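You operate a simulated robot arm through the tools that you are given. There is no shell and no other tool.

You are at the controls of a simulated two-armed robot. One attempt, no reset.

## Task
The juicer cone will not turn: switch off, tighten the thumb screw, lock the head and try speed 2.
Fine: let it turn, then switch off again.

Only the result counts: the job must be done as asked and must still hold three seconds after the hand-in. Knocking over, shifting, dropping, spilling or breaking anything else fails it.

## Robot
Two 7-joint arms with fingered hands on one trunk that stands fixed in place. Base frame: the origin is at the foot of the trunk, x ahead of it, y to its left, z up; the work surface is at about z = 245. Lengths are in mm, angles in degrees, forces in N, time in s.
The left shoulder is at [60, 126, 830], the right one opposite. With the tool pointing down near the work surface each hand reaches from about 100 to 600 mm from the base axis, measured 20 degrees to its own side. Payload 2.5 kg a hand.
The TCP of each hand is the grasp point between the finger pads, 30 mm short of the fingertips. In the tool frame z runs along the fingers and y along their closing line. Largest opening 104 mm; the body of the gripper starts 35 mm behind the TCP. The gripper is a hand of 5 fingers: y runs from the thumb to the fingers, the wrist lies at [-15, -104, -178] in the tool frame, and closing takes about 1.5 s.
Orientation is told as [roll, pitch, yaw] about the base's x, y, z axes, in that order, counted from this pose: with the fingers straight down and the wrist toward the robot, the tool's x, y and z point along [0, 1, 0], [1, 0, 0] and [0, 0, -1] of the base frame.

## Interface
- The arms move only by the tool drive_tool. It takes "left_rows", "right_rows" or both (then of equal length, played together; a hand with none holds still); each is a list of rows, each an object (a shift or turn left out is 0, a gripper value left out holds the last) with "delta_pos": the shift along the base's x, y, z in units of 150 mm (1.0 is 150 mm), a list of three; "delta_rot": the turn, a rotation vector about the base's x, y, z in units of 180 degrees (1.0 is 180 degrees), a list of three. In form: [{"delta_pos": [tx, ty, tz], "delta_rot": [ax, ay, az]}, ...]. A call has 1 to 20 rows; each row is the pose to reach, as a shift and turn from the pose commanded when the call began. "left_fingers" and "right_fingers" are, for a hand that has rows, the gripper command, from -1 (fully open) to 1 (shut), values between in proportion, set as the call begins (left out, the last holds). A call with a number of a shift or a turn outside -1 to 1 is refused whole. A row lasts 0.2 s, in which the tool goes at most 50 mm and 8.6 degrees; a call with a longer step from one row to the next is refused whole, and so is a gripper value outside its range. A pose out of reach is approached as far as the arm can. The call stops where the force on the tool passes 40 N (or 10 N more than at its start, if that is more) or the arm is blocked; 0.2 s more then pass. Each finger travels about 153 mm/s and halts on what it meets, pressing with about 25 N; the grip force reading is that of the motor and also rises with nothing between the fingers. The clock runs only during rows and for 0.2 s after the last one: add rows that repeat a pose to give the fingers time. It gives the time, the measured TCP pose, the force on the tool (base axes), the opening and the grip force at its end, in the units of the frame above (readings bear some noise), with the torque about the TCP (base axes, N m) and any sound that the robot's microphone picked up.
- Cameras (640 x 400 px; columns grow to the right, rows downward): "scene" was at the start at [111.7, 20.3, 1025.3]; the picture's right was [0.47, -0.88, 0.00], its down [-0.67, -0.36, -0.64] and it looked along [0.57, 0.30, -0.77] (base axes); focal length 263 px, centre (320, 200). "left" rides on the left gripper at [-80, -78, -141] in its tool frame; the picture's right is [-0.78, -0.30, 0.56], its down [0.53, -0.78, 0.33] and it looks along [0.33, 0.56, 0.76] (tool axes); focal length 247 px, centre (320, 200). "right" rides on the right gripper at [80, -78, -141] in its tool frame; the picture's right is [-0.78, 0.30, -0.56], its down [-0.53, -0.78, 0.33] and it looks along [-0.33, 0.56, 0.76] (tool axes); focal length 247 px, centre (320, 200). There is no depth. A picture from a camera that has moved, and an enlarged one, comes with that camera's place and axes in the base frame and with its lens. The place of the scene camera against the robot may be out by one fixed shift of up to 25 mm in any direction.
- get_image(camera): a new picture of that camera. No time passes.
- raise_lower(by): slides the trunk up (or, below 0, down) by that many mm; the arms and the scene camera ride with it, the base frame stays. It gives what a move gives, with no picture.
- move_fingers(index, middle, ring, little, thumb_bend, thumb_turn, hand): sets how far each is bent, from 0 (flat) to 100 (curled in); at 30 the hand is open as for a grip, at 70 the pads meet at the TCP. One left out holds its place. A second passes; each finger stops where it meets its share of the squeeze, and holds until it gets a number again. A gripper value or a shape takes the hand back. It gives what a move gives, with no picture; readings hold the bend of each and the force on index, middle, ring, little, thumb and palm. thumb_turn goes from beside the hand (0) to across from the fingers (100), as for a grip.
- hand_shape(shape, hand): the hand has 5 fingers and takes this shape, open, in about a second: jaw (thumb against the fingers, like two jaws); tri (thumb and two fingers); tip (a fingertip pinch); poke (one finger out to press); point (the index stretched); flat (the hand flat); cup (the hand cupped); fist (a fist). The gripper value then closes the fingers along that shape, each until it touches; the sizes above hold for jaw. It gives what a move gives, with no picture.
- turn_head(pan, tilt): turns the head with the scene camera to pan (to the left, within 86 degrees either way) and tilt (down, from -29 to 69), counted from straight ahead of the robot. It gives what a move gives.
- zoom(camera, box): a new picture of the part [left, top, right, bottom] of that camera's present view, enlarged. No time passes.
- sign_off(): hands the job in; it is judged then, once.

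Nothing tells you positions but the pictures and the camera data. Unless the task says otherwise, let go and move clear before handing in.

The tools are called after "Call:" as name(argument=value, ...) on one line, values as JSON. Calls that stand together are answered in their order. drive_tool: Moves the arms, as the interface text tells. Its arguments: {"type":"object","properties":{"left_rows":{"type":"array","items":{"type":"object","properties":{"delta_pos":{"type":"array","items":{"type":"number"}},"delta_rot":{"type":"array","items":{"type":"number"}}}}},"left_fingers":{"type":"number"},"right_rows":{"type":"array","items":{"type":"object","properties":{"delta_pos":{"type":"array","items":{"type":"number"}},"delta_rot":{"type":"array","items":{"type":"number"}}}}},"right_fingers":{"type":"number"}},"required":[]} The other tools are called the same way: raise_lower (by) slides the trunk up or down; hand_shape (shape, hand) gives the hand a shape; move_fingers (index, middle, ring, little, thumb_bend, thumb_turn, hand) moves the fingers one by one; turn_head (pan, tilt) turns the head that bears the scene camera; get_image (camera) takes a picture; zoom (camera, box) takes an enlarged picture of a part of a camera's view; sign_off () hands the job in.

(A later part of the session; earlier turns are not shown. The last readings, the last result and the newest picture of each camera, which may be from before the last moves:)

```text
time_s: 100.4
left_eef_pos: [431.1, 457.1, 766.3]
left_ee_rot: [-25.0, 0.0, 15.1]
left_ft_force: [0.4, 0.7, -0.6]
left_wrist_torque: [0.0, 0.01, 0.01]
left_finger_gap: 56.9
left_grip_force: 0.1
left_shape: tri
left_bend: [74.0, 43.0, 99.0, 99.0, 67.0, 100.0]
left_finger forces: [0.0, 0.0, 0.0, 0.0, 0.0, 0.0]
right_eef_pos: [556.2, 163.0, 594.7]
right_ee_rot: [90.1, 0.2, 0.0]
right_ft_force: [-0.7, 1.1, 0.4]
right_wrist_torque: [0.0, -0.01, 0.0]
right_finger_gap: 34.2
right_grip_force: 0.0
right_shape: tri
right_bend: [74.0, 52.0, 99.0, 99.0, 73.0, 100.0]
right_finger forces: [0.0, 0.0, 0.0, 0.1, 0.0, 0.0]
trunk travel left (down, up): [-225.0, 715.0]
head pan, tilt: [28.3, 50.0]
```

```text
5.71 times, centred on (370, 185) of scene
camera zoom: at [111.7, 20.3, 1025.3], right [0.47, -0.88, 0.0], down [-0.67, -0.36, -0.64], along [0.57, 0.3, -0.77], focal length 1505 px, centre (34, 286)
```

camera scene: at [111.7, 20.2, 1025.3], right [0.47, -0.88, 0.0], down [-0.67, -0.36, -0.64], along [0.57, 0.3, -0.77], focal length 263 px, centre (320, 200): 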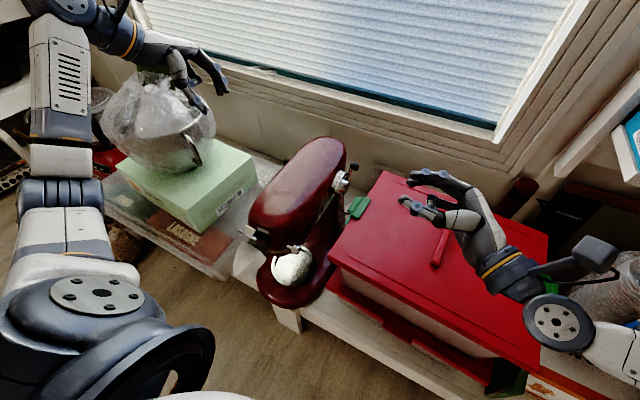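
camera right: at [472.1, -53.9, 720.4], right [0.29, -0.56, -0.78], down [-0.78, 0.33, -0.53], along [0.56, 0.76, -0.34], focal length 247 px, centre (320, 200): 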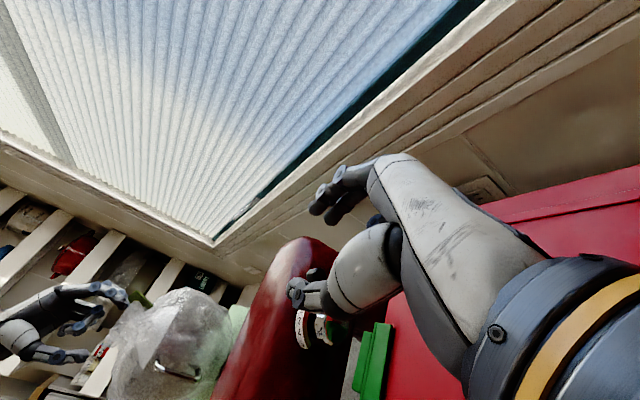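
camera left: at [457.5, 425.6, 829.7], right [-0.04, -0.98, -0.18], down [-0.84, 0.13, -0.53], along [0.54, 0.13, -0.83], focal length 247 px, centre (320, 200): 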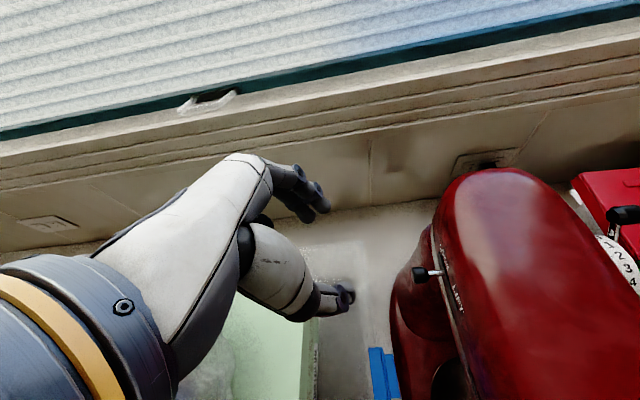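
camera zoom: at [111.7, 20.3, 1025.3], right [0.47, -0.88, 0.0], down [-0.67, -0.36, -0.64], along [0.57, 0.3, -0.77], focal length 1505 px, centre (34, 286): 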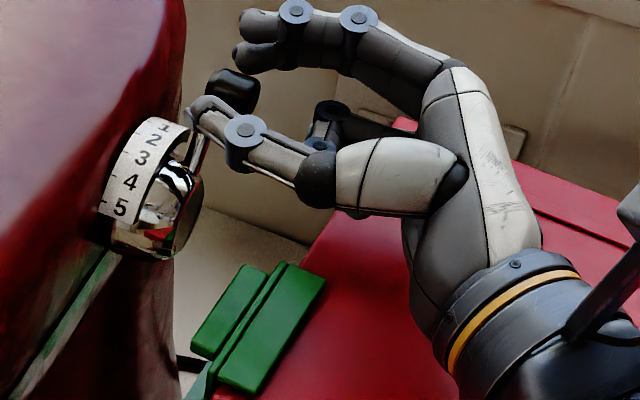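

I draw the knob forward along its arc in small steps toward 2.

Call:
drive_tool(right_rows=[{"delta_pos": [-0.04, 0, 0.01]}, {"delta_pos": [-0.08, 0, 0.025]}, {"delta_pos": [-0.12, 0, 0.04]}, {"delta_pos": [-0.16, 0, 0.05]}, {"delta_pos": [-0.19, 0, 0.06]}])

Call:
zoom(camera="right", box=[270, 150, 390, 330])

Call:
zoom(camera="scene", box=[335, 150, 405, 220])

```text
time_s: 101.6
left_eef_pos: [432.2, 457.9, 766.8]
left_ee_rot: [-24.9, 0.0, 15.0]
left_ft_force: [-1.1, 0.8, 0.0]
left_wrist_torque: [0.01, -0.01, -0.05]
left_finger_gap: 57.2
left_grip_force: 0.0
left_shape: tri
left_bend: [74.0, 43.0, 99.0, 99.0, 67.0, 100.0]
left_finger forces: [0.1, 0.0, 0.1, 0.1, 0.0, 0.1]
right_eef_pos: [526.8, 162.3, 604.9]
right_ee_rot: [90.0, 0.1, 0.0]
right_ft_force: [1.7, 0.4, 0.0]
right_wrist_torque: [-0.03, 0.0, 0.0]
right_finger_gap: 34.7
right_grip_force: 0.0
right_shape: tri
right_bend: [74.0, 51.0, 99.0, 99.0, 73.0, 100.0]
right_finger forces: [0.0, 1.1, 0.1, 0.1, 0.0, 0.0]
trunk travel left (down, up): [-225.0, 715.0]
head pan, tilt: [28.3, 50.0]
```

```text
2.22 times, centred on (330, 240) of right
camera zoom: at [450.1, 22.0, 684.2], right [0.29, -0.56, -0.78], down [-0.78, 0.33, -0.53], along [0.55, 0.76, -0.34], focal length 549 px, centre (298, 111)
```

zoom: 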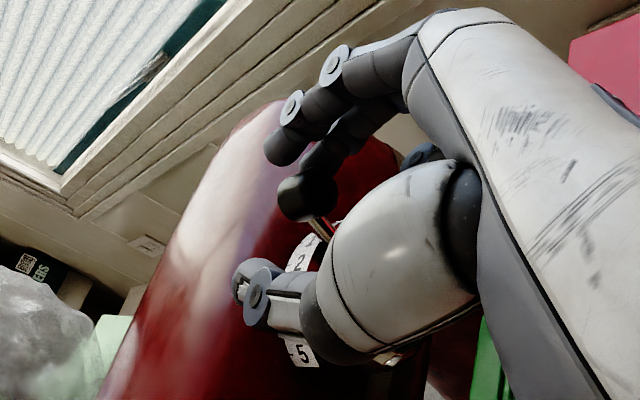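

```text
5.71 times, centred on (370, 185) of scene
camera zoom: at [111.8, 20.3, 1025.3], right [0.47, -0.88, 0.0], down [-0.68, -0.36, -0.64], along [0.57, 0.3, -0.77], focal length 1505 px, centre (34, 286)
```

zoom: 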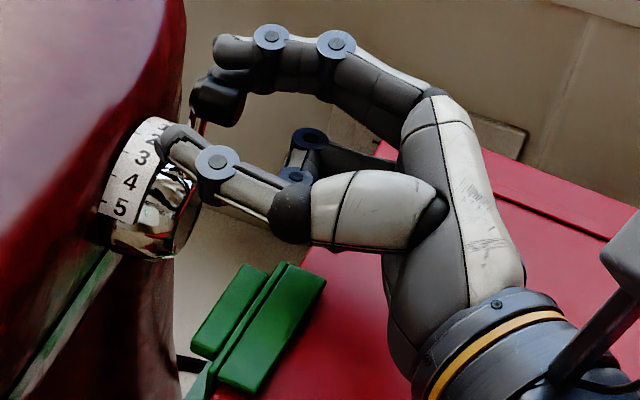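

The knob is at about the 1 mark. I move on roughly 12 mm more to reach 2.

Call:
drive_tool(right_rows=[{"delta_pos": [-0.03, 0, 0.012]}, {"delta_pos": [-0.06, 0, 0.022]}, {"delta_pos": [-0.08, 0, 0.028]}])

Call:
zoom(camera="right", box=[270, 150, 390, 330])

Call:
zoom(camera="scene", box=[335, 150, 405, 220])

Call:
zoom(camera="scene", box=[240, 210, 300, 270])

```text
time_s: 102.4
left_eef_pos: [433.0, 458.7, 767.3]
left_ee_rot: [-25.0, 0.1, 15.1]
left_ft_force: [0.3, -0.1, 0.3]
left_wrist_torque: [0.0, 0.0, -0.02]
left_finger_gap: 57.1
left_grip_force: 0.1
left_shape: tri
left_bend: [74.0, 43.0, 99.0, 99.0, 67.0, 100.0]
left_finger forces: [0.1, 0.1, 0.1, 0.1, 0.0, 0.0]
right_eef_pos: [514.5, 161.1, 608.5]
right_ee_rot: [90.1, 0.2, 0.0]
right_ft_force: [0.0, -0.6, 0.1]
right_wrist_torque: [0.01, 0.01, -0.05]
right_finger_gap: 34.1
right_grip_force: 0.0
right_shape: tri
right_bend: [74.0, 52.0, 99.0, 99.0, 73.0, 100.0]
right_finger forces: [0.0, 0.1, 0.1, 0.0, 0.0, 0.1]
trunk travel left (down, up): [-225.0, 715.0]
head pan, tilt: [28.3, 50.0]
```

```text
2.22 times, centred on (330, 240) of right
camera zoom: at [438.4, 21.8, 688.5], right [0.29, -0.56, -0.78], down [-0.78, 0.33, -0.53], along [0.56, 0.76, -0.34], focal length 549 px, centre (298, 111)
```

zoom: 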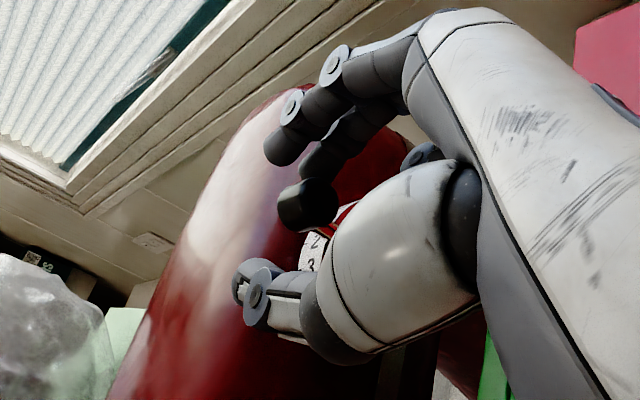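

```text
5.71 times, centred on (370, 185) of scene
camera zoom: at [111.7, 20.3, 1025.3], right [0.47, -0.88, 0.0], down [-0.67, -0.36, -0.64], along [0.57, 0.3, -0.77], focal length 1505 px, centre (34, 286)
```

zoom: 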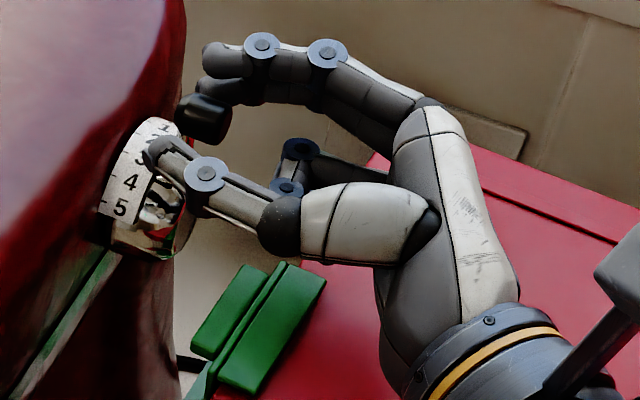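

```text
6.67 times, centred on (270, 240) of scene
camera zoom: at [111.7, 20.3, 1025.3], right [0.47, -0.88, 0.0], down [-0.67, -0.36, -0.64], along [0.57, 0.3, -0.77], focal length 1756 px, centre (653, -67)
```

zoom: 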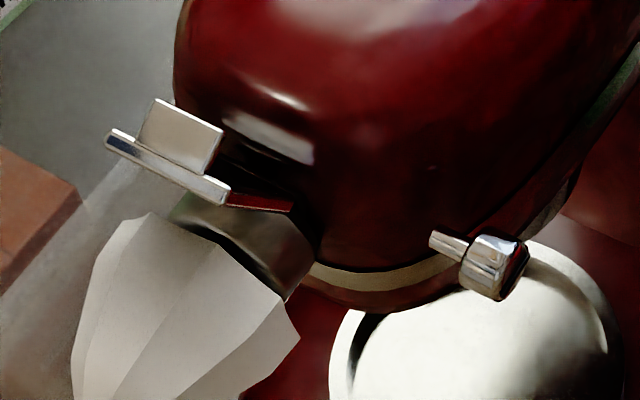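

The lever knob is now at [525,182,600], about 9° past vertical, which is the 2 mark, and finger contact has vanished. I let time pass with the hand still and compare pictures of the cone.

Call:
drive_tool(right_rows=[{"delta_pos": [0.01, 0, 0]}, {"delta_pos": [0.01, 0, 0]}])

Call:
zoom(camera="scene", box=[240, 210, 300, 270])

Call:
drive_tool(right_rows=[{"delta_pos": [0, 0, 0]}, {"delta_pos": [0, 0, 0]}])

Call:
zoom(camera="scene", box=[240, 210, 300, 270])

```text
time_s: 103.0
left_eef_pos: [432.7, 458.3, 768.0]
left_ee_rot: [-25.0, 0.0, 15.0]
left_ft_force: [-0.2, -0.8, 0.6]
left_wrist_torque: [0.01, -0.01, 0.03]
left_finger_gap: 57.2
left_grip_force: 0.0
left_shape: tri
left_bend: [74.0, 43.0, 99.0, 99.0, 67.0, 100.0]
left_finger forces: [0.0, 0.0, 0.0, 0.0, 0.0, 0.0]
right_eef_pos: [517.1, 162.2, 609.3]
right_ee_rot: [90.0, 0.2, 0.0]
right_ft_force: [0.2, 0.5, 0.0]
right_wrist_torque: [0.01, 0.03, -0.01]
right_finger_gap: 33.9
right_grip_force: 0.1
right_shape: tri
right_bend: [74.0, 52.0, 99.0, 99.0, 73.0, 100.0]
right_finger forces: [0.0, 0.1, 0.1, 0.0, 0.0, 0.1]
trunk travel left (down, up): [-225.0, 715.0]
head pan, tilt: [28.3, 50.0]
```

```text
6.67 times, centred on (270, 240) of scene
camera zoom: at [111.7, 20.3, 1025.3], right [0.47, -0.88, 0.0], down [-0.67, -0.36, -0.64], along [0.57, 0.3, -0.77], focal length 1756 px, centre (653, -67)
```

zoom: 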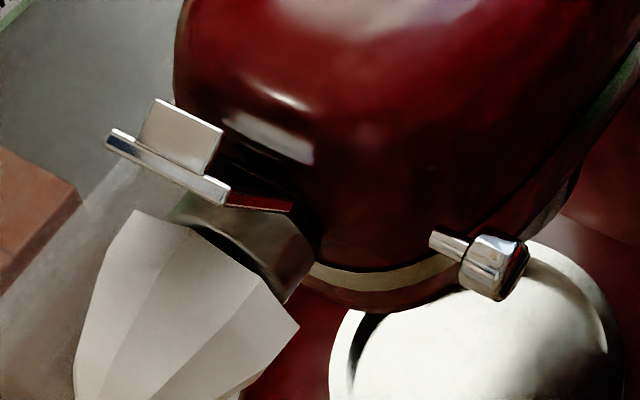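

```text
time_s: 103.6
left_eef_pos: [433.9, 457.9, 767.4]
left_ee_rot: [-25.0, 0.0, 15.1]
left_ft_force: [-0.4, 0.2, -0.4]
left_wrist_torque: [-0.03, 0.03, 0.03]
left_finger_gap: 57.3
left_grip_force: 0.0
left_shape: tri
left_bend: [74.0, 43.0, 99.0, 99.0, 67.0, 100.0]
left_finger forces: [0.0, 0.0, 0.0, 0.1, 0.0, 0.0]
right_eef_pos: [516.8, 161.3, 609.1]
right_ee_rot: [90.1, 0.3, -0.1]
right_ft_force: [-0.6, 0.4, -0.4]
right_wrist_torque: [0.01, 0.0, 0.01]
right_finger_gap: 33.8
right_grip_force: 0.1
right_shape: tri
right_bend: [74.0, 52.0, 99.0, 99.0, 73.0, 100.0]
right_finger forces: [0.0, 0.0, 0.0, 0.0, 0.0, 0.0]
trunk travel left (down, up): [-225.0, 715.0]
head pan, tilt: [28.3, 50.0]
```

```text
6.67 times, centred on (270, 240) of scene
camera zoom: at [111.7, 20.3, 1025.3], right [0.47, -0.88, 0.0], down [-0.67, -0.36, -0.64], along [0.57, 0.3, -0.77], focal length 1756 px, centre (653, -67)
```

zoom: 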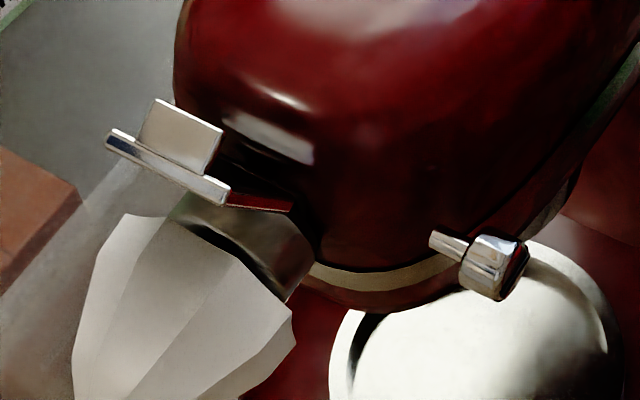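

The cone's facets differ in each picture, so it is turning. I let it run for about four seconds with the hand held still.

Call:
drive_tool(right_rows=[{"delta_pos": [0, 0, 0]}, {"delta_pos": [0, 0, 0]}, {"delta_pos": [0, 0, 0]}, {"delta_pos": [0, 0, 0]}, {"delta_pos": [0, 0, 0]}, {"delta_pos": [0, 0, 0]}, {"delta_pos": [0, 0, 0]}, {"delta_pos": [0, 0, 0]}, {"delta_pos": [0, 0, 0]}, {"delta_pos": [0, 0, 0]}, {"delta_pos": [0, 0, 0]}, {"delta_pos": [0, 0, 0]}, {"delta_pos": [0, 0, 0]}, {"delta_pos": [0, 0, 0]}, {"delta_pos": [0, 0, 0]}, {"delta_pos": [0, 0, 0]}, {"delta_pos": [0, 0, 0]}, {"delta_pos": [0, 0, 0]}, {"delta_pos": [0, 0, 0]}, {"delta_pos": [0, 0, 0]}])

Call:
zoom(camera="scene", box=[240, 210, 300, 270])

Call:
zoom(camera="right", box=[270, 150, 390, 330])

Call:
get_image(camera="left")

```text
time_s: 107.8
left_eef_pos: [434.1, 459.0, 766.8]
left_ee_rot: [-24.9, 0.0, 15.0]
left_ft_force: [0.7, 0.1, -0.1]
left_wrist_torque: [0.0, -0.02, 0.0]
left_finger_gap: 57.2
left_grip_force: 0.0
left_shape: tri
left_bend: [74.0, 43.0, 99.0, 99.0, 67.0, 100.0]
left_finger forces: [0.1, 0.1, 0.0, 0.0, 0.1, 0.1]
right_eef_pos: [516.7, 162.5, 609.9]
right_ee_rot: [89.9, 0.2, 0.0]
right_ft_force: [0.1, 0.3, 0.6]
right_wrist_torque: [-0.01, -0.01, 0.01]
right_finger_gap: 34.3
right_grip_force: 0.0
right_shape: tri
right_bend: [74.0, 52.0, 99.0, 99.0, 73.0, 100.0]
right_finger forces: [0.1, 0.0, 0.1, 0.1, 0.0, 0.0]
trunk travel left (down, up): [-225.0, 715.0]
head pan, tilt: [28.3, 50.0]
```

```text
6.67 times, centred on (270, 240) of scene
camera zoom: at [111.7, 20.3, 1025.3], right [0.47, -0.88, 0.0], down [-0.67, -0.36, -0.64], along [0.57, 0.3, -0.77], focal length 1756 px, centre (653, -67)
```

zoom: 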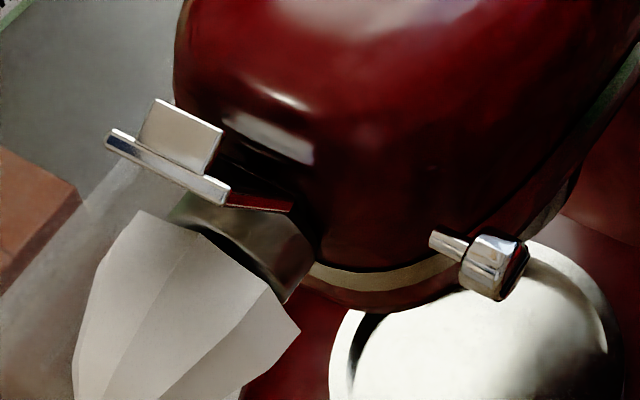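

```text
2.22 times, centred on (330, 240) of right
camera zoom: at [440.1, 21.7, 688.3], right [0.29, -0.56, -0.78], down [-0.78, 0.33, -0.53], along [0.56, 0.76, -0.34], focal length 549 px, centre (298, 111)
```

zoom: 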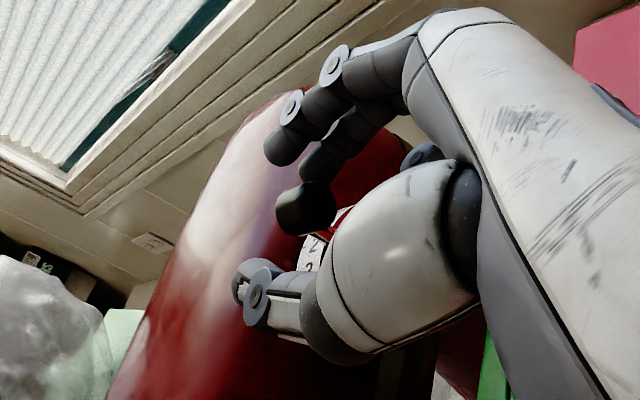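

```text
taken
camera left: at [360.5, 425.7, 928.4], right [-0.04, -0.98, -0.18], down [-0.84, 0.13, -0.53], along [0.54, 0.12, -0.83], focal length 247 px, centre (320, 200)
```

left: 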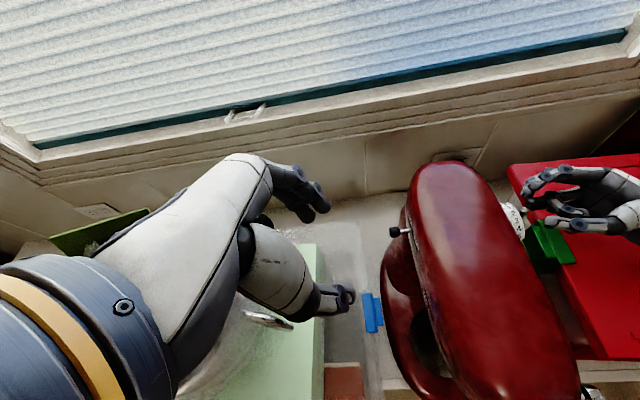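

It kept turning through the wait. I check the lever reading against the scale before switching off.

Call:
zoom(camera="left", box=[480, 170, 570, 250])

Call:
zoom(camera="left", box=[375, 210, 425, 260])

```text
5.00 times, centred on (525, 210) of left
camera zoom: at [360.5, 425.7, 928.4], right [-0.04, -0.98, -0.18], down [-0.84, 0.13, -0.53], along [0.54, 0.12, -0.83], focal length 1235 px, centre (-705, 150)
```

zoom: 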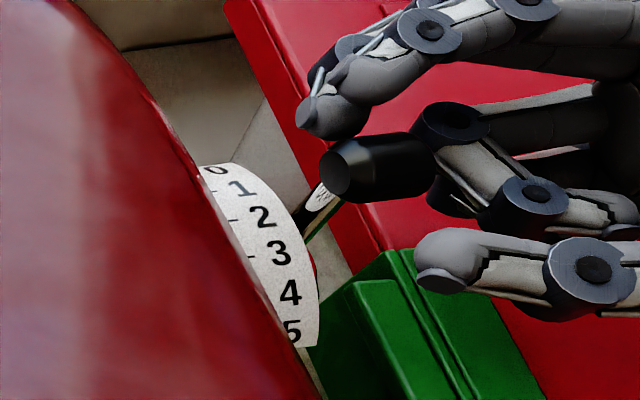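

```text
8.00 times, centred on (400, 235) of left
camera zoom: at [360.5, 425.7, 928.4], right [-0.04, -0.98, -0.18], down [-0.84, 0.13, -0.53], along [0.54, 0.12, -0.83], focal length 1976 px, centre (-320, -80)
```

zoom: 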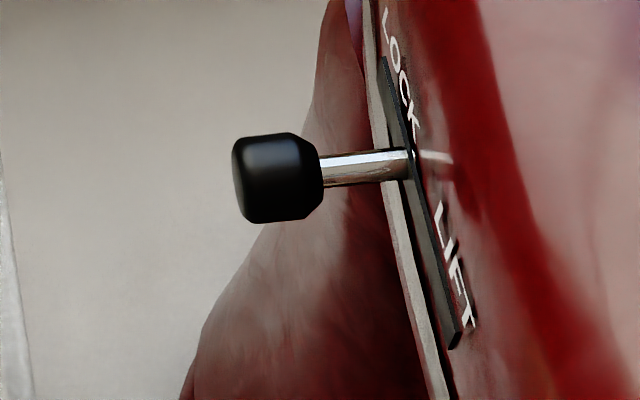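

The lever reads 2 and the lock lever remains at LOCK. Now I push the speed lever back to 0 with the thumb along its arc, staying high enough to keep the palm off the lid.

Call:
drive_tool(right_rows=[{"delta_pos": [0.05, 0, -0.013]}, {"delta_pos": [0.1, 0, -0.027]}, {"delta_pos": [0.15, 0, -0.04]}, {"delta_pos": [0.2, 0, -0.058]}, {"delta_pos": [0.245, 0, -0.078]}, {"delta_pos": [0.28, 0, -0.095]}, {"delta_pos": [0.3, 0, -0.107]}])

Call:
zoom(camera="right", box=[270, 150, 390, 330])

Call:
zoom(camera="scene", box=[335, 150, 405, 220])

Call:
zoom(camera="scene", box=[240, 210, 300, 270])

```text
time_s: 109.4
left_eef_pos: [431.7, 457.9, 767.1]
left_ee_rot: [-25.0, 0.0, 15.1]
left_ft_force: [0.2, 0.0, -0.8]
left_wrist_torque: [0.0, 0.0, -0.02]
left_finger_gap: 57.1
left_grip_force: 0.0
left_shape: tri
left_bend: [74.0, 43.0, 99.0, 99.0, 67.0, 100.0]
left_finger forces: [0.0, 0.0, 0.0, 0.0, 0.0, 0.0]
right_eef_pos: [563.2, 162.3, 592.7]
right_ee_rot: [90.0, 0.3, -0.1]
right_ft_force: [-0.8, -1.1, 0.1]
right_wrist_torque: [0.0, 0.02, -0.04]
right_finger_gap: 34.0
right_grip_force: 0.1
right_shape: tri
right_bend: [74.0, 52.0, 99.0, 99.0, 73.0, 100.0]
right_finger forces: [0.1, 0.1, 0.1, 0.0, 0.1, 0.0]
trunk travel left (down, up): [-225.0, 715.0]
head pan, tilt: [28.3, 50.0]
```

```text
2.22 times, centred on (330, 240) of right
camera zoom: at [485.6, 21.5, 672.6], right [0.29, -0.56, -0.78], down [-0.78, 0.33, -0.53], along [0.56, 0.76, -0.34], focal length 549 px, centre (298, 111)
```

zoom: 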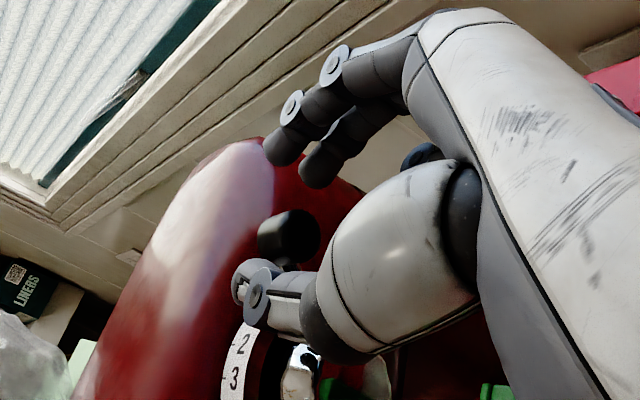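

```text
5.71 times, centred on (370, 185) of scene
camera zoom: at [111.7, 20.3, 1025.3], right [0.47, -0.88, 0.0], down [-0.67, -0.36, -0.64], along [0.57, 0.3, -0.77], focal length 1505 px, centre (34, 286)
```

zoom: 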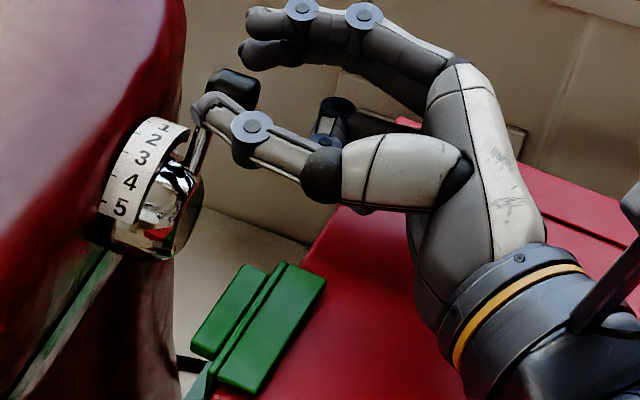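

```text
6.67 times, centred on (270, 240) of scene
camera zoom: at [111.7, 20.3, 1025.3], right [0.47, -0.88, 0.0], down [-0.67, -0.36, -0.64], along [0.57, 0.3, -0.77], focal length 1756 px, centre (653, -67)
```

zoom: 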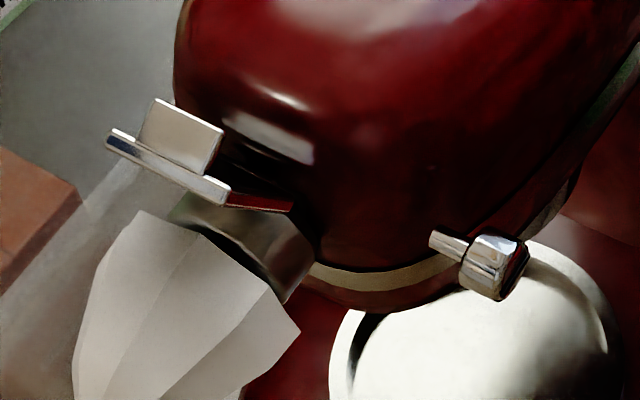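

The knob is back at [557,182,587], the same spot as the earlier 0 stop. I nudge a few millimetres more to confirm it is hard against the stop.

Call:
drive_tool(right_rows=[{"delta_pos": [0.02, 0, -0.008]}, {"delta_pos": [0.04, 0, -0.015]}])

Call:
zoom(camera="right", box=[270, 150, 390, 330])

Call:
zoom(camera="scene", box=[240, 210, 300, 270])

```text
time_s: 110.0
left_eef_pos: [432.4, 459.0, 767.0]
left_ee_rot: [-25.0, 0.0, 14.9]
left_ft_force: [-0.2, 1.0, -0.3]
left_wrist_torque: [0.02, 0.0, 0.02]
left_finger_gap: 57.1
left_grip_force: 0.0
left_shape: tri
left_bend: [74.0, 43.0, 99.0, 99.0, 67.0, 100.0]
left_finger forces: [0.0, 0.1, 0.0, 0.0, 0.1, 0.1]
right_eef_pos: [568.8, 161.7, 590.1]
right_ee_rot: [90.0, 0.1, 0.0]
right_ft_force: [-2.3, -0.8, 1.5]
right_wrist_torque: [0.04, 0.05, 0.05]
right_finger_gap: 34.7
right_grip_force: 0.2
right_shape: tri
right_bend: [74.0, 52.0, 99.0, 99.0, 73.0, 100.0]
right_finger forces: [0.0, 0.1, 0.0, 0.1, 1.7, 0.0]
trunk travel left (down, up): [-225.0, 715.0]
head pan, tilt: [28.3, 50.0]
```

```text
2.22 times, centred on (330, 240) of right
camera zoom: at [490.9, 21.9, 670.3], right [0.29, -0.56, -0.78], down [-0.78, 0.33, -0.53], along [0.55, 0.76, -0.34], focal length 549 px, centre (298, 111)
```

zoom: 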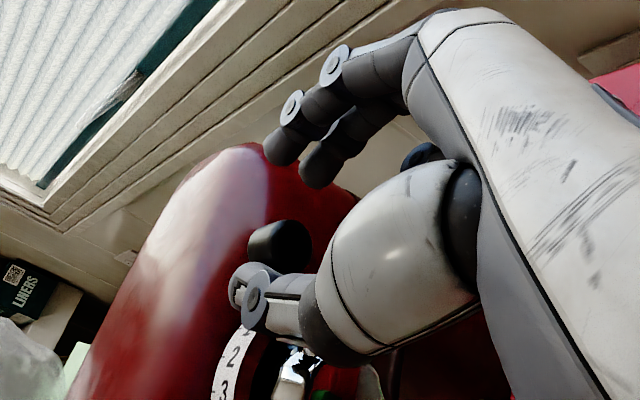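

```text
6.67 times, centred on (270, 240) of scene
camera zoom: at [111.6, 20.2, 1025.3], right [0.47, -0.88, 0.0], down [-0.67, -0.36, -0.64], along [0.57, 0.3, -0.77], focal length 1756 px, centre (653, -67)
```

zoom: 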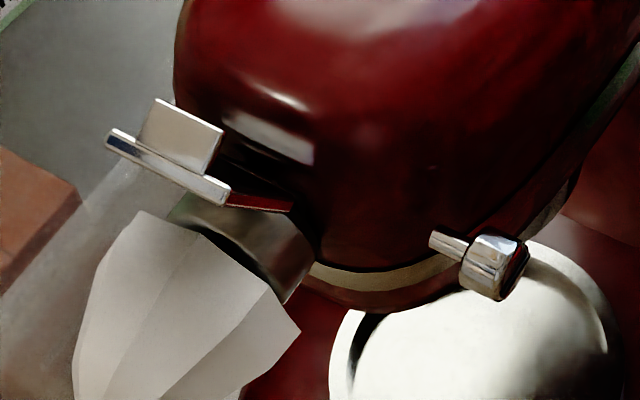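

The lever is against the 0 stop and the cone is still. The last few cone pictures look alike, though, so I'll run speed 2 once more and sample it more often to be sure it turns continuously.

Call:
drive_tool(right_rows=[{"delta_pos": [-0.05, 0, 0.012]}, {"delta_pos": [-0.1, 0, 0.03]}, {"delta_pos": [-0.15, 0, 0.05]}, {"delta_pos": [-0.2, 0, 0.07]}, {"delta_pos": [-0.25, 0, 0.09]}, {"delta_pos": [-0.3, 0, 0.107]}, {"delta_pos": [-0.335, 0, 0.118]}, {"delta_pos": [-0.362, 0, 0.125]}])

Call:
zoom(camera="scene", box=[240, 210, 300, 270])

Call:
zoom(camera="right", box=[270, 150, 390, 330])

Call:
drive_tool(right_rows=[{"delta_pos": [0.01, 0, 0]}])

Call:
zoom(camera="scene", box=[240, 210, 300, 270])

Call:
drive_tool(right_rows=[{"delta_pos": [0, 0, 0]}])

Call:
zoom(camera="scene", box=[240, 210, 300, 270])

Call:
drive_tool(right_rows=[{"delta_pos": [0, 0, 0]}])

Call:
zoom(camera="scene", box=[240, 210, 300, 270])

```text
time_s: 111.8
left_eef_pos: [432.9, 459.3, 767.6]
left_ee_rot: [-25.0, 0.0, 14.9]
left_ft_force: [-1.5, 0.0, 0.3]
left_wrist_torque: [0.04, -0.02, 0.0]
left_finger_gap: 57.1
left_grip_force: 0.1
left_shape: tri
left_bend: [74.0, 43.0, 99.0, 99.0, 67.0, 100.0]
left_finger forces: [0.0, 0.0, 0.0, 0.0, 0.1, 0.0]
right_eef_pos: [514.3, 161.3, 609.1]
right_ee_rot: [90.1, 0.0, 0.0]
right_ft_force: [0.7, 0.3, 0.1]
right_wrist_torque: [0.02, -0.02, -0.01]
right_finger_gap: 34.1
right_grip_force: 0.0
right_shape: tri
right_bend: [74.0, 52.0, 99.0, 99.0, 73.0, 100.0]
right_finger forces: [0.1, 0.7, 0.0, 0.0, 0.0, 0.0]
trunk travel left (down, up): [-225.0, 715.0]
head pan, tilt: [28.3, 50.0]
```

```text
6.67 times, centred on (270, 240) of scene
camera zoom: at [111.8, 20.3, 1025.3], right [0.47, -0.88, 0.0], down [-0.67, -0.36, -0.64], along [0.57, 0.3, -0.77], focal length 1756 px, centre (653, -67)
```

zoom: 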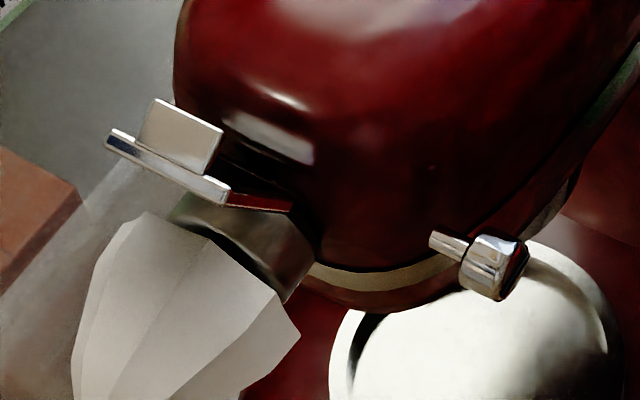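

```text
2.22 times, centred on (330, 240) of right
camera zoom: at [436.4, 21.9, 689.5], right [0.29, -0.56, -0.78], down [-0.78, 0.33, -0.53], along [0.56, 0.76, -0.34], focal length 549 px, centre (298, 111)
```

zoom: 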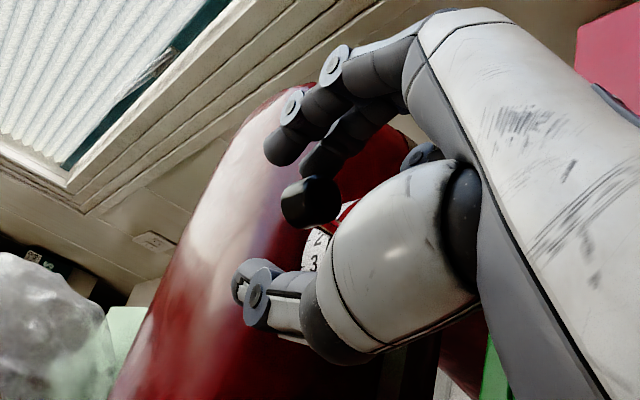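

```text
time_s: 112.2
left_eef_pos: [433.0, 458.7, 768.4]
left_ee_rot: [-24.9, 0.0, 15.0]
left_ft_force: [0.1, 0.0, -0.6]
left_wrist_torque: [-0.01, -0.03, 0.0]
left_finger_gap: 57.1
left_grip_force: 0.2
left_shape: tri
left_bend: [74.0, 43.0, 99.0, 99.0, 67.0, 100.0]
left_finger forces: [0.0, 0.0, 0.0, 0.0, 0.0, 0.0]
right_eef_pos: [515.2, 162.1, 609.5]
right_ee_rot: [90.1, 0.2, 0.0]
right_ft_force: [-0.2, -0.2, -1.0]
right_wrist_torque: [-0.03, 0.0, 0.01]
right_finger_gap: 33.8
right_grip_force: 0.2
right_shape: tri
right_bend: [74.0, 52.0, 99.0, 99.0, 73.0, 100.0]
right_finger forces: [0.0, 0.0, 0.0, 0.0, 0.0, 0.0]
trunk travel left (down, up): [-225.0, 715.0]
head pan, tilt: [28.3, 50.0]
```

```text
6.67 times, centred on (270, 240) of scene
camera zoom: at [111.7, 20.3, 1025.3], right [0.47, -0.88, 0.0], down [-0.67, -0.36, -0.64], along [0.57, 0.3, -0.77], focal length 1756 px, centre (653, -67)
```

zoom: 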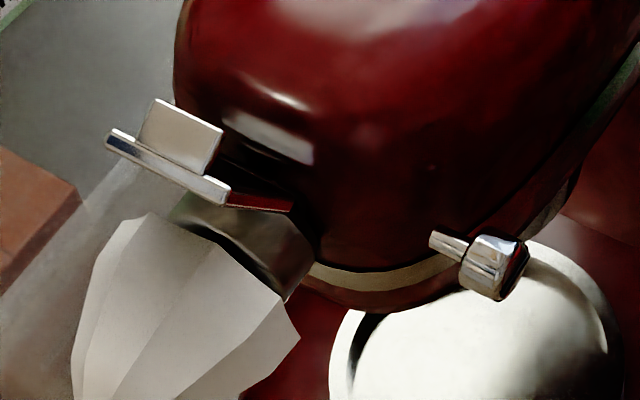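

```text
time_s: 112.6
left_eef_pos: [433.4, 459.8, 767.2]
left_ee_rot: [-25.0, -0.1, 15.0]
left_ft_force: [-0.5, -0.1, -0.4]
left_wrist_torque: [0.02, -0.02, 0.0]
left_finger_gap: 57.1
left_grip_force: 0.1
left_shape: tri
left_bend: [74.0, 43.0, 99.0, 99.0, 67.0, 100.0]
left_finger forces: [0.0, 0.0, 0.0, 0.0, 0.1, 0.0]
right_eef_pos: [514.8, 161.4, 609.6]
right_ee_rot: [90.0, 0.2, 0.0]
right_ft_force: [-0.1, 0.7, -0.3]
right_wrist_torque: [0.0, 0.0, -0.02]
right_finger_gap: 33.9
right_grip_force: 0.3
right_shape: tri
right_bend: [74.0, 52.0, 99.0, 99.0, 73.0, 100.0]
right_finger forces: [0.1, 0.0, 0.1, 0.1, 0.1, 0.0]
trunk travel left (down, up): [-225.0, 715.0]
head pan, tilt: [28.3, 50.0]
```

```text
6.67 times, centred on (270, 240) of scene
camera zoom: at [111.7, 20.3, 1025.3], right [0.47, -0.88, 0.0], down [-0.67, -0.36, -0.64], along [0.57, 0.3, -0.77], focal length 1756 px, centre (653, -67)
```

zoom: 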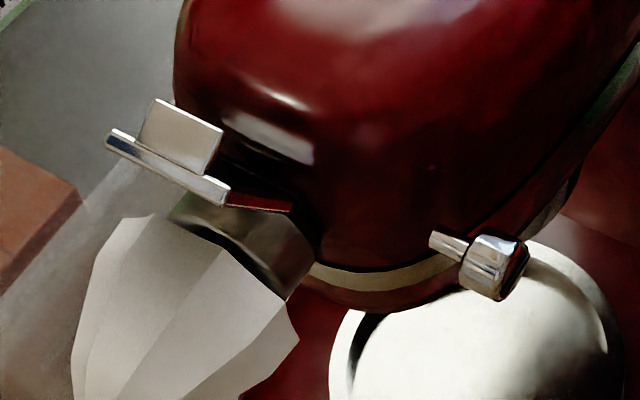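

```text
time_s: 113.0
left_eef_pos: [433.6, 457.9, 767.5]
left_ee_rot: [-25.1, 0.0, 15.0]
left_ft_force: [-0.5, -0.2, -0.9]
left_wrist_torque: [-0.02, 0.0, -0.04]
left_finger_gap: 57.2
left_grip_force: 0.1
left_shape: tri
left_bend: [74.0, 43.0, 99.0, 99.0, 67.0, 100.0]
left_finger forces: [0.0, 0.0, 0.0, 0.1, 0.0, 0.0]
right_eef_pos: [514.9, 162.7, 610.1]
right_ee_rot: [90.1, 0.2, 0.1]
right_ft_force: [0.3, 0.7, -1.0]
right_wrist_torque: [0.02, 0.01, -0.02]
right_finger_gap: 34.3
right_grip_force: 0.0
right_shape: tri
right_bend: [74.0, 52.0, 99.0, 99.0, 73.0, 100.0]
right_finger forces: [0.1, 0.2, 0.0, 0.1, 0.0, 0.0]
trunk travel left (down, up): [-225.0, 715.0]
head pan, tilt: [28.3, 50.0]
```

```text
6.67 times, centred on (270, 240) of scene
camera zoom: at [111.7, 20.3, 1025.3], right [0.47, -0.88, 0.0], down [-0.67, -0.36, -0.64], along [0.57, 0.3, -0.77], focal length 1756 px, centre (653, -67)
```

zoom: 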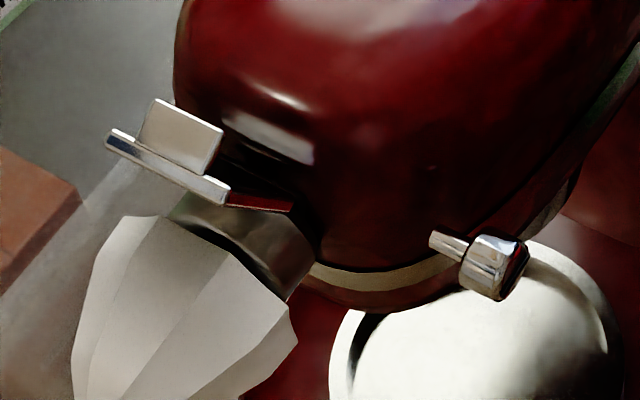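

The facets shift steadily from frame to frame, so the cone is turning continuously at 2. I let it run a few more seconds, then push the lever back to 0.

Call:
drive_tool(right_rows=[{"delta_pos": [0, 0, 0]}, {"delta_pos": [0, 0, 0]}, {"delta_pos": [0, 0, 0]}, {"delta_pos": [0, 0, 0]}, {"delta_pos": [0, 0, 0]}, {"delta_pos": [0, 0, 0]}, {"delta_pos": [0, 0, 0]}, {"delta_pos": [0, 0, 0]}, {"delta_pos": [0, 0, 0]}, {"delta_pos": [0, 0, 0]}, {"delta_pos": [0, 0, 0]}, {"delta_pos": [0, 0, 0]}, {"delta_pos": [0, 0, 0]}, {"delta_pos": [0, 0, 0]}, {"delta_pos": [0, 0, 0]}])

Call:
zoom(camera="scene", box=[240, 210, 300, 270])

Call:
drive_tool(right_rows=[{"delta_pos": [0.06, 0, -0.013]}, {"delta_pos": [0.11, 0, -0.027]}, {"delta_pos": [0.16, 0, -0.04]}, {"delta_pos": [0.21, 0, -0.058]}, {"delta_pos": [0.255, 0, -0.078]}, {"delta_pos": [0.295, 0, -0.095]}, {"delta_pos": [0.32, 0, -0.107]}, {"delta_pos": [0.345, 0, -0.117]}, {"delta_pos": [0.36, 0, -0.122]}])

Call:
zoom(camera="right", box=[270, 150, 390, 330])

Call:
zoom(camera="scene", box=[335, 150, 405, 220])

```text
time_s: 116.2
left_eef_pos: [433.6, 459.5, 767.9]
left_ee_rot: [-25.0, 0.0, 15.0]
left_ft_force: [0.4, -0.3, -0.3]
left_wrist_torque: [0.02, 0.01, 0.02]
left_finger_gap: 57.2
left_grip_force: 0.1
left_shape: tri
left_bend: [74.0, 43.0, 99.0, 99.0, 67.0, 100.0]
left_finger forces: [0.1, 0.0, 0.0, 0.0, 0.0, 0.0]
right_eef_pos: [515.9, 162.1, 609.7]
right_ee_rot: [90.2, 0.3, 0.0]
right_ft_force: [-0.4, -0.8, 0.7]
right_wrist_torque: [-0.02, -0.02, -0.02]
right_finger_gap: 34.0
right_grip_force: 0.1
right_shape: tri
right_bend: [74.0, 52.0, 99.0, 99.0, 73.0, 100.0]
right_finger forces: [0.1, 0.0, 0.0, 0.1, 0.0, 0.0]
trunk travel left (down, up): [-225.0, 715.0]
head pan, tilt: [28.3, 50.0]
```

```text
6.67 times, centred on (270, 240) of scene
camera zoom: at [111.7, 20.3, 1025.3], right [0.47, -0.88, 0.0], down [-0.67, -0.36, -0.64], along [0.57, 0.3, -0.77], focal length 1756 px, centre (653, -67)
```

zoom: 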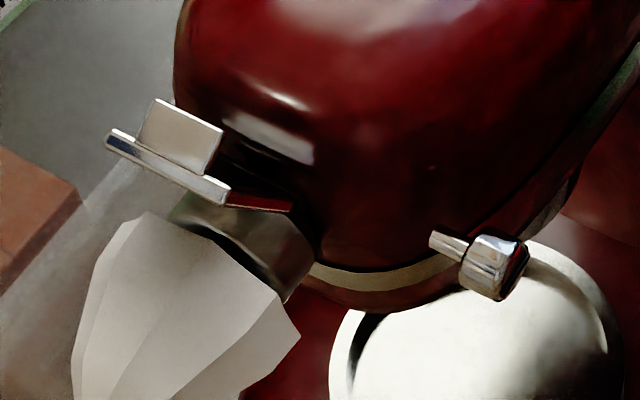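

```text
time_s: 118.2
left_eef_pos: [432.3, 458.9, 768.2]
left_ee_rot: [-25.1, 0.0, 15.1]
left_ft_force: [-0.6, 0.2, -0.8]
left_wrist_torque: [-0.01, -0.01, -0.01]
left_finger_gap: 57.2
left_grip_force: 0.0
left_shape: tri
left_bend: [74.0, 43.0, 99.0, 99.0, 67.0, 100.0]
left_finger forces: [0.1, 0.0, 0.0, 0.1, 0.1, 0.0]
right_eef_pos: [567.8, 163.3, 590.6]
right_ee_rot: [90.2, 0.1, 0.0]
right_ft_force: [-2.1, -0.6, 1.6]
right_wrist_torque: [0.02, 0.02, 0.04]
right_finger_gap: 34.7
right_grip_force: 0.1
right_shape: tri
right_bend: [74.0, 52.0, 99.0, 99.0, 73.0, 100.0]
right_finger forces: [0.0, 0.0, 0.0, 0.0, 2.0, 0.1]
trunk travel left (down, up): [-225.0, 715.0]
head pan, tilt: [28.3, 50.0]
```

```text
2.22 times, centred on (330, 240) of right
camera zoom: at [491.7, 21.8, 670.8], right [0.29, -0.56, -0.78], down [-0.78, 0.33, -0.53], along [0.55, 0.76, -0.34], focal length 549 px, centre (298, 111)
```

zoom: 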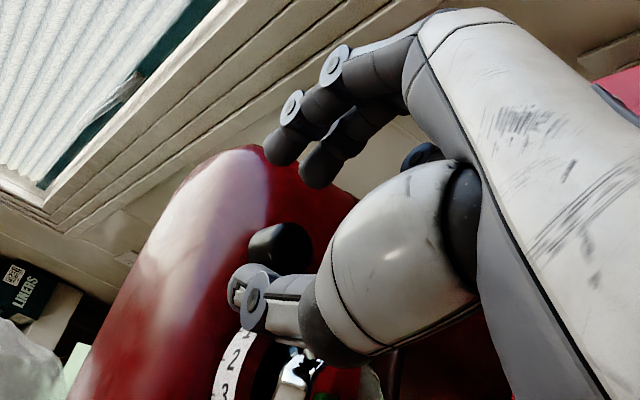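

```text
5.71 times, centred on (370, 185) of scene
camera zoom: at [111.6, 20.2, 1025.3], right [0.47, -0.88, 0.0], down [-0.67, -0.36, -0.64], along [0.57, 0.3, -0.77], focal length 1505 px, centre (34, 286)
```

zoom: 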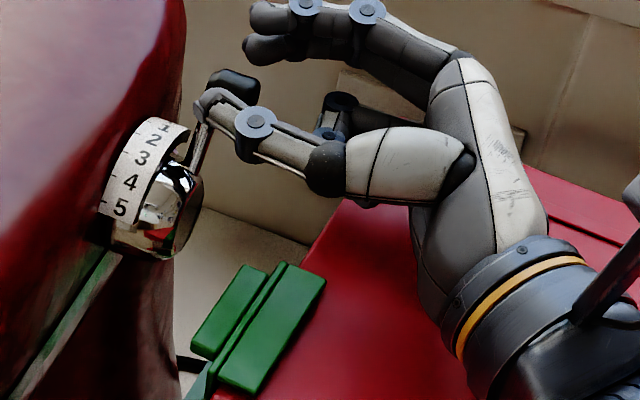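

The lever is on its 0 stop again with light thumb contact. I ease off, withdraw straight out to the right and lift away.

Call:
drive_tool(right_rows=[{"delta_pos": [-0.03, 0, 0.01]}, {"delta_pos": [-0.06, 0, 0.02]}, {"delta_pos": [-0.06, -0.1, 0.03]}, {"delta_pos": [-0.06, -0.25, 0.04]}, {"delta_pos": [-0.06, -0.42, 0.08]}, {"delta_pos": [-0.06, -0.6, 0.2]}, {"delta_pos": [-0.1, -0.75, 0.4]}, {"delta_pos": [-0.15, -0.85, 0.6]}, {"delta_pos": [-0.15, -0.85, 0.6]}])

Call:
get_image(camera="scene")

Call:
zoom(camera="scene", box=[300, 150, 380, 230])

Call:
zoom(camera="scene", box=[240, 210, 300, 270])

Call:
get_image(camera="left")

```text
time_s: 120.2
left_eef_pos: [432.5, 459.8, 767.6]
left_ee_rot: [-25.0, 0.0, 15.0]
left_ft_force: [0.2, 0.2, -0.9]
left_wrist_torque: [0.02, -0.01, 0.0]
left_finger_gap: 57.1
left_grip_force: 0.1
left_shape: tri
left_bend: [74.0, 43.0, 99.0, 99.0, 67.0, 100.0]
left_finger forces: [0.0, 0.0, 0.1, 0.0, 0.0, 0.0]
right_eef_pos: [547.6, 34.4, 682.9]
right_ee_rot: [90.0, 0.2, -0.1]
right_ft_force: [-0.2, -0.5, -0.5]
right_wrist_torque: [0.01, 0.0, 0.02]
right_finger_gap: 33.8
right_grip_force: 0.0
right_shape: tri
right_bend: [74.0, 52.0, 99.0, 99.0, 73.0, 100.0]
right_finger forces: [0.0, 0.0, 0.1, 0.0, 0.0, 0.1]
trunk travel left (down, up): [-225.0, 715.0]
head pan, tilt: [28.3, 50.0]
```

```text
taken
camera scene: at [111.7, 20.2, 1025.3], right [0.47, -0.88, 0.0], down [-0.67, -0.36, -0.64], along [0.57, 0.3, -0.77], focal length 263 px, centre (320, 200)
```

scene: 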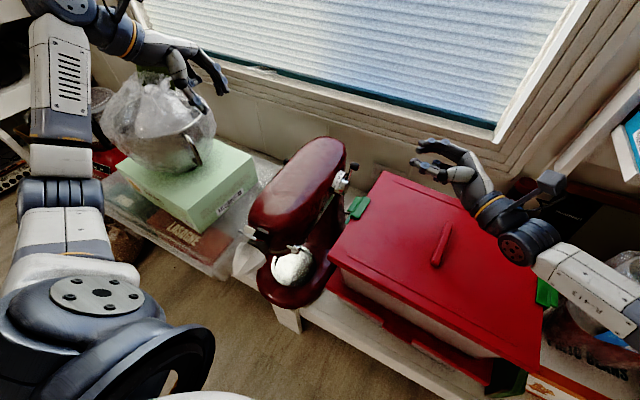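

```text
5.00 times, centred on (340, 190) of scene
camera zoom: at [111.7, 20.2, 1025.3], right [0.47, -0.88, 0.0], down [-0.67, -0.36, -0.64], along [0.57, 0.3, -0.77], focal length 1317 px, centre (220, 250)
```

zoom: 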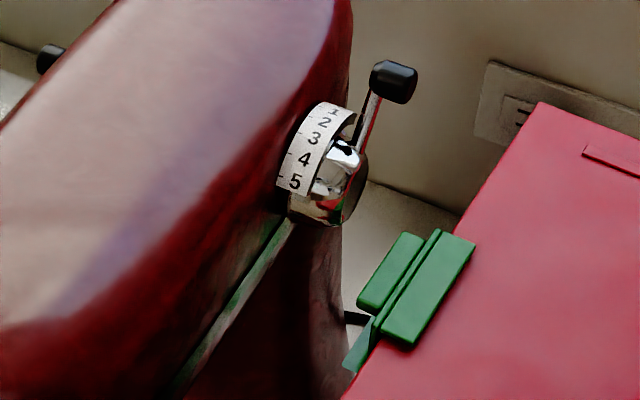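

```text
6.67 times, centred on (270, 240) of scene
camera zoom: at [111.7, 20.2, 1025.3], right [0.47, -0.88, 0.0], down [-0.67, -0.36, -0.64], along [0.57, 0.3, -0.77], focal length 1756 px, centre (653, -67)
```

zoom: 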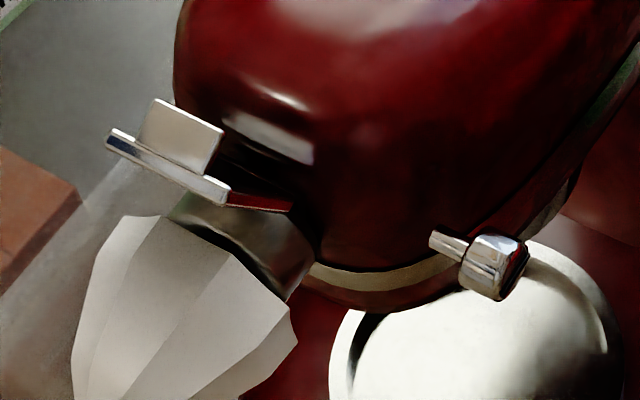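

```text
taken
camera left: at [360.5, 425.6, 928.4], right [-0.04, -0.98, -0.18], down [-0.84, 0.13, -0.53], along [0.54, 0.12, -0.83], focal length 247 px, centre (320, 200)
```

left: 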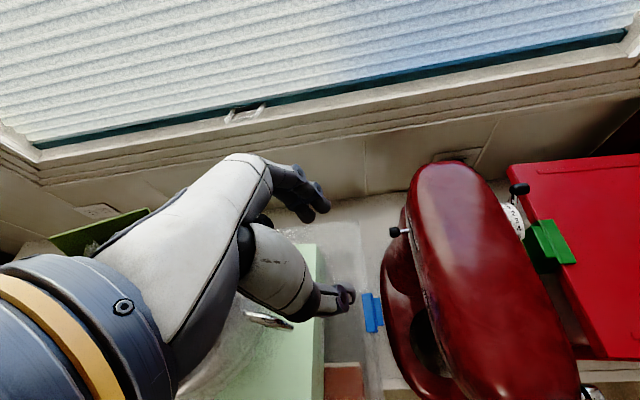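

Everything looks as it should: lever at 0, lid and clip in their original places. I wait a moment and confirm that the cone has stopped and the levers hold.

Call:
drive_tool(right_rows=[{"delta_pos": [-0.1, -0.05, 0.1]}, {"delta_pos": [-0.2, -0.1, 0.2]}, {"delta_pos": [-0.2, -0.1, 0.2]}, {"delta_pos": [-0.2, -0.1, 0.2]}, {"delta_pos": [-0.2, -0.1, 0.2]}])

Call:
zoom(camera="scene", box=[240, 210, 300, 270])

Call:
zoom(camera="left", box=[480, 170, 570, 250])

Call:
zoom(camera="left", box=[375, 210, 425, 260])

```text
time_s: 121.4
left_eef_pos: [433.5, 458.2, 767.5]
left_ee_rot: [-25.1, 0.0, 15.1]
left_ft_force: [0.3, 0.3, -0.3]
left_wrist_torque: [0.02, 0.02, 0.01]
left_finger_gap: 57.4
left_grip_force: 0.0
left_shape: tri
left_bend: [74.0, 43.0, 99.0, 99.0, 67.0, 100.0]
left_finger forces: [0.0, 0.0, 0.1, 0.1, 0.0, 0.0]
right_eef_pos: [517.2, 20.5, 711.4]
right_ee_rot: [90.0, 0.3, -0.1]
right_ft_force: [-0.3, 0.3, 0.6]
right_wrist_torque: [0.01, -0.03, 0.03]
right_finger_gap: 33.7
right_grip_force: 0.2
right_shape: tri
right_bend: [74.0, 52.0, 99.0, 99.0, 73.0, 100.0]
right_finger forces: [0.0, 0.1, 0.1, 0.1, 0.0, 0.0]
trunk travel left (down, up): [-225.0, 715.0]
head pan, tilt: [28.3, 50.0]
```

```text
6.67 times, centred on (270, 240) of scene
camera zoom: at [111.7, 20.3, 1025.3], right [0.47, -0.88, 0.0], down [-0.67, -0.36, -0.64], along [0.57, 0.3, -0.77], focal length 1756 px, centre (653, -67)
```

zoom: 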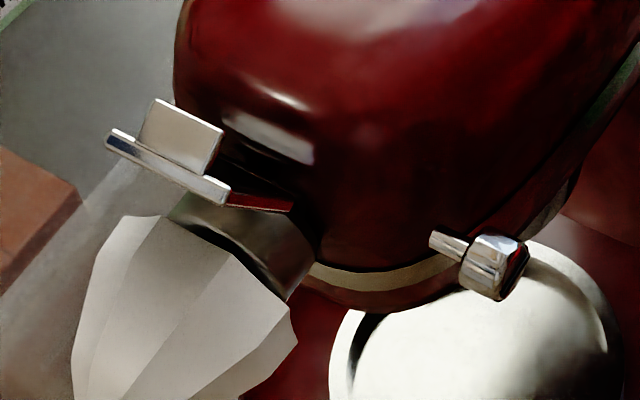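

```text
5.00 times, centred on (525, 210) of left
camera zoom: at [360.5, 425.7, 928.4], right [-0.04, -0.98, -0.18], down [-0.84, 0.13, -0.53], along [0.54, 0.12, -0.83], focal length 1235 px, centre (-705, 150)
```

zoom: 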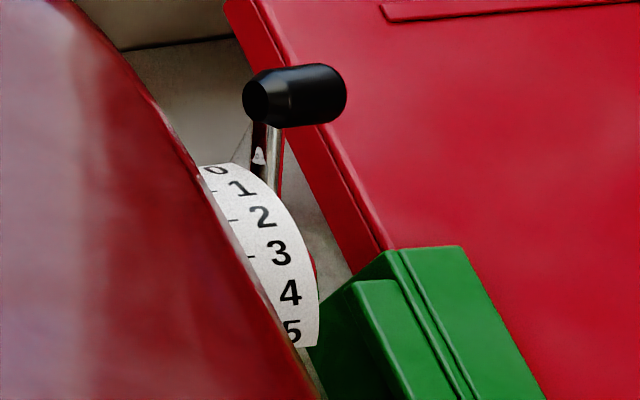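

```text
8.00 times, centred on (400, 235) of left
camera zoom: at [360.5, 425.7, 928.4], right [-0.04, -0.98, -0.18], down [-0.84, 0.13, -0.53], along [0.54, 0.12, -0.83], focal length 1976 px, centre (-320, -80)
```

zoom: 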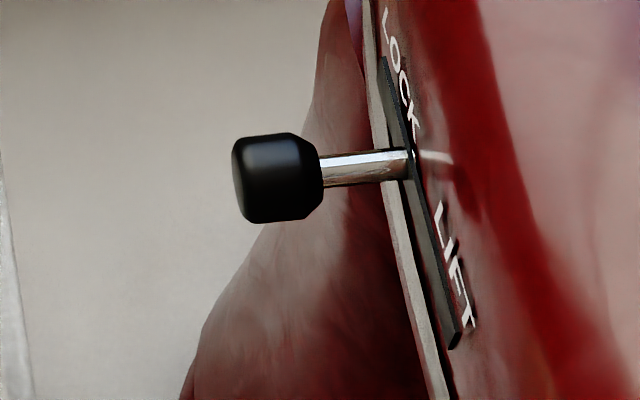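

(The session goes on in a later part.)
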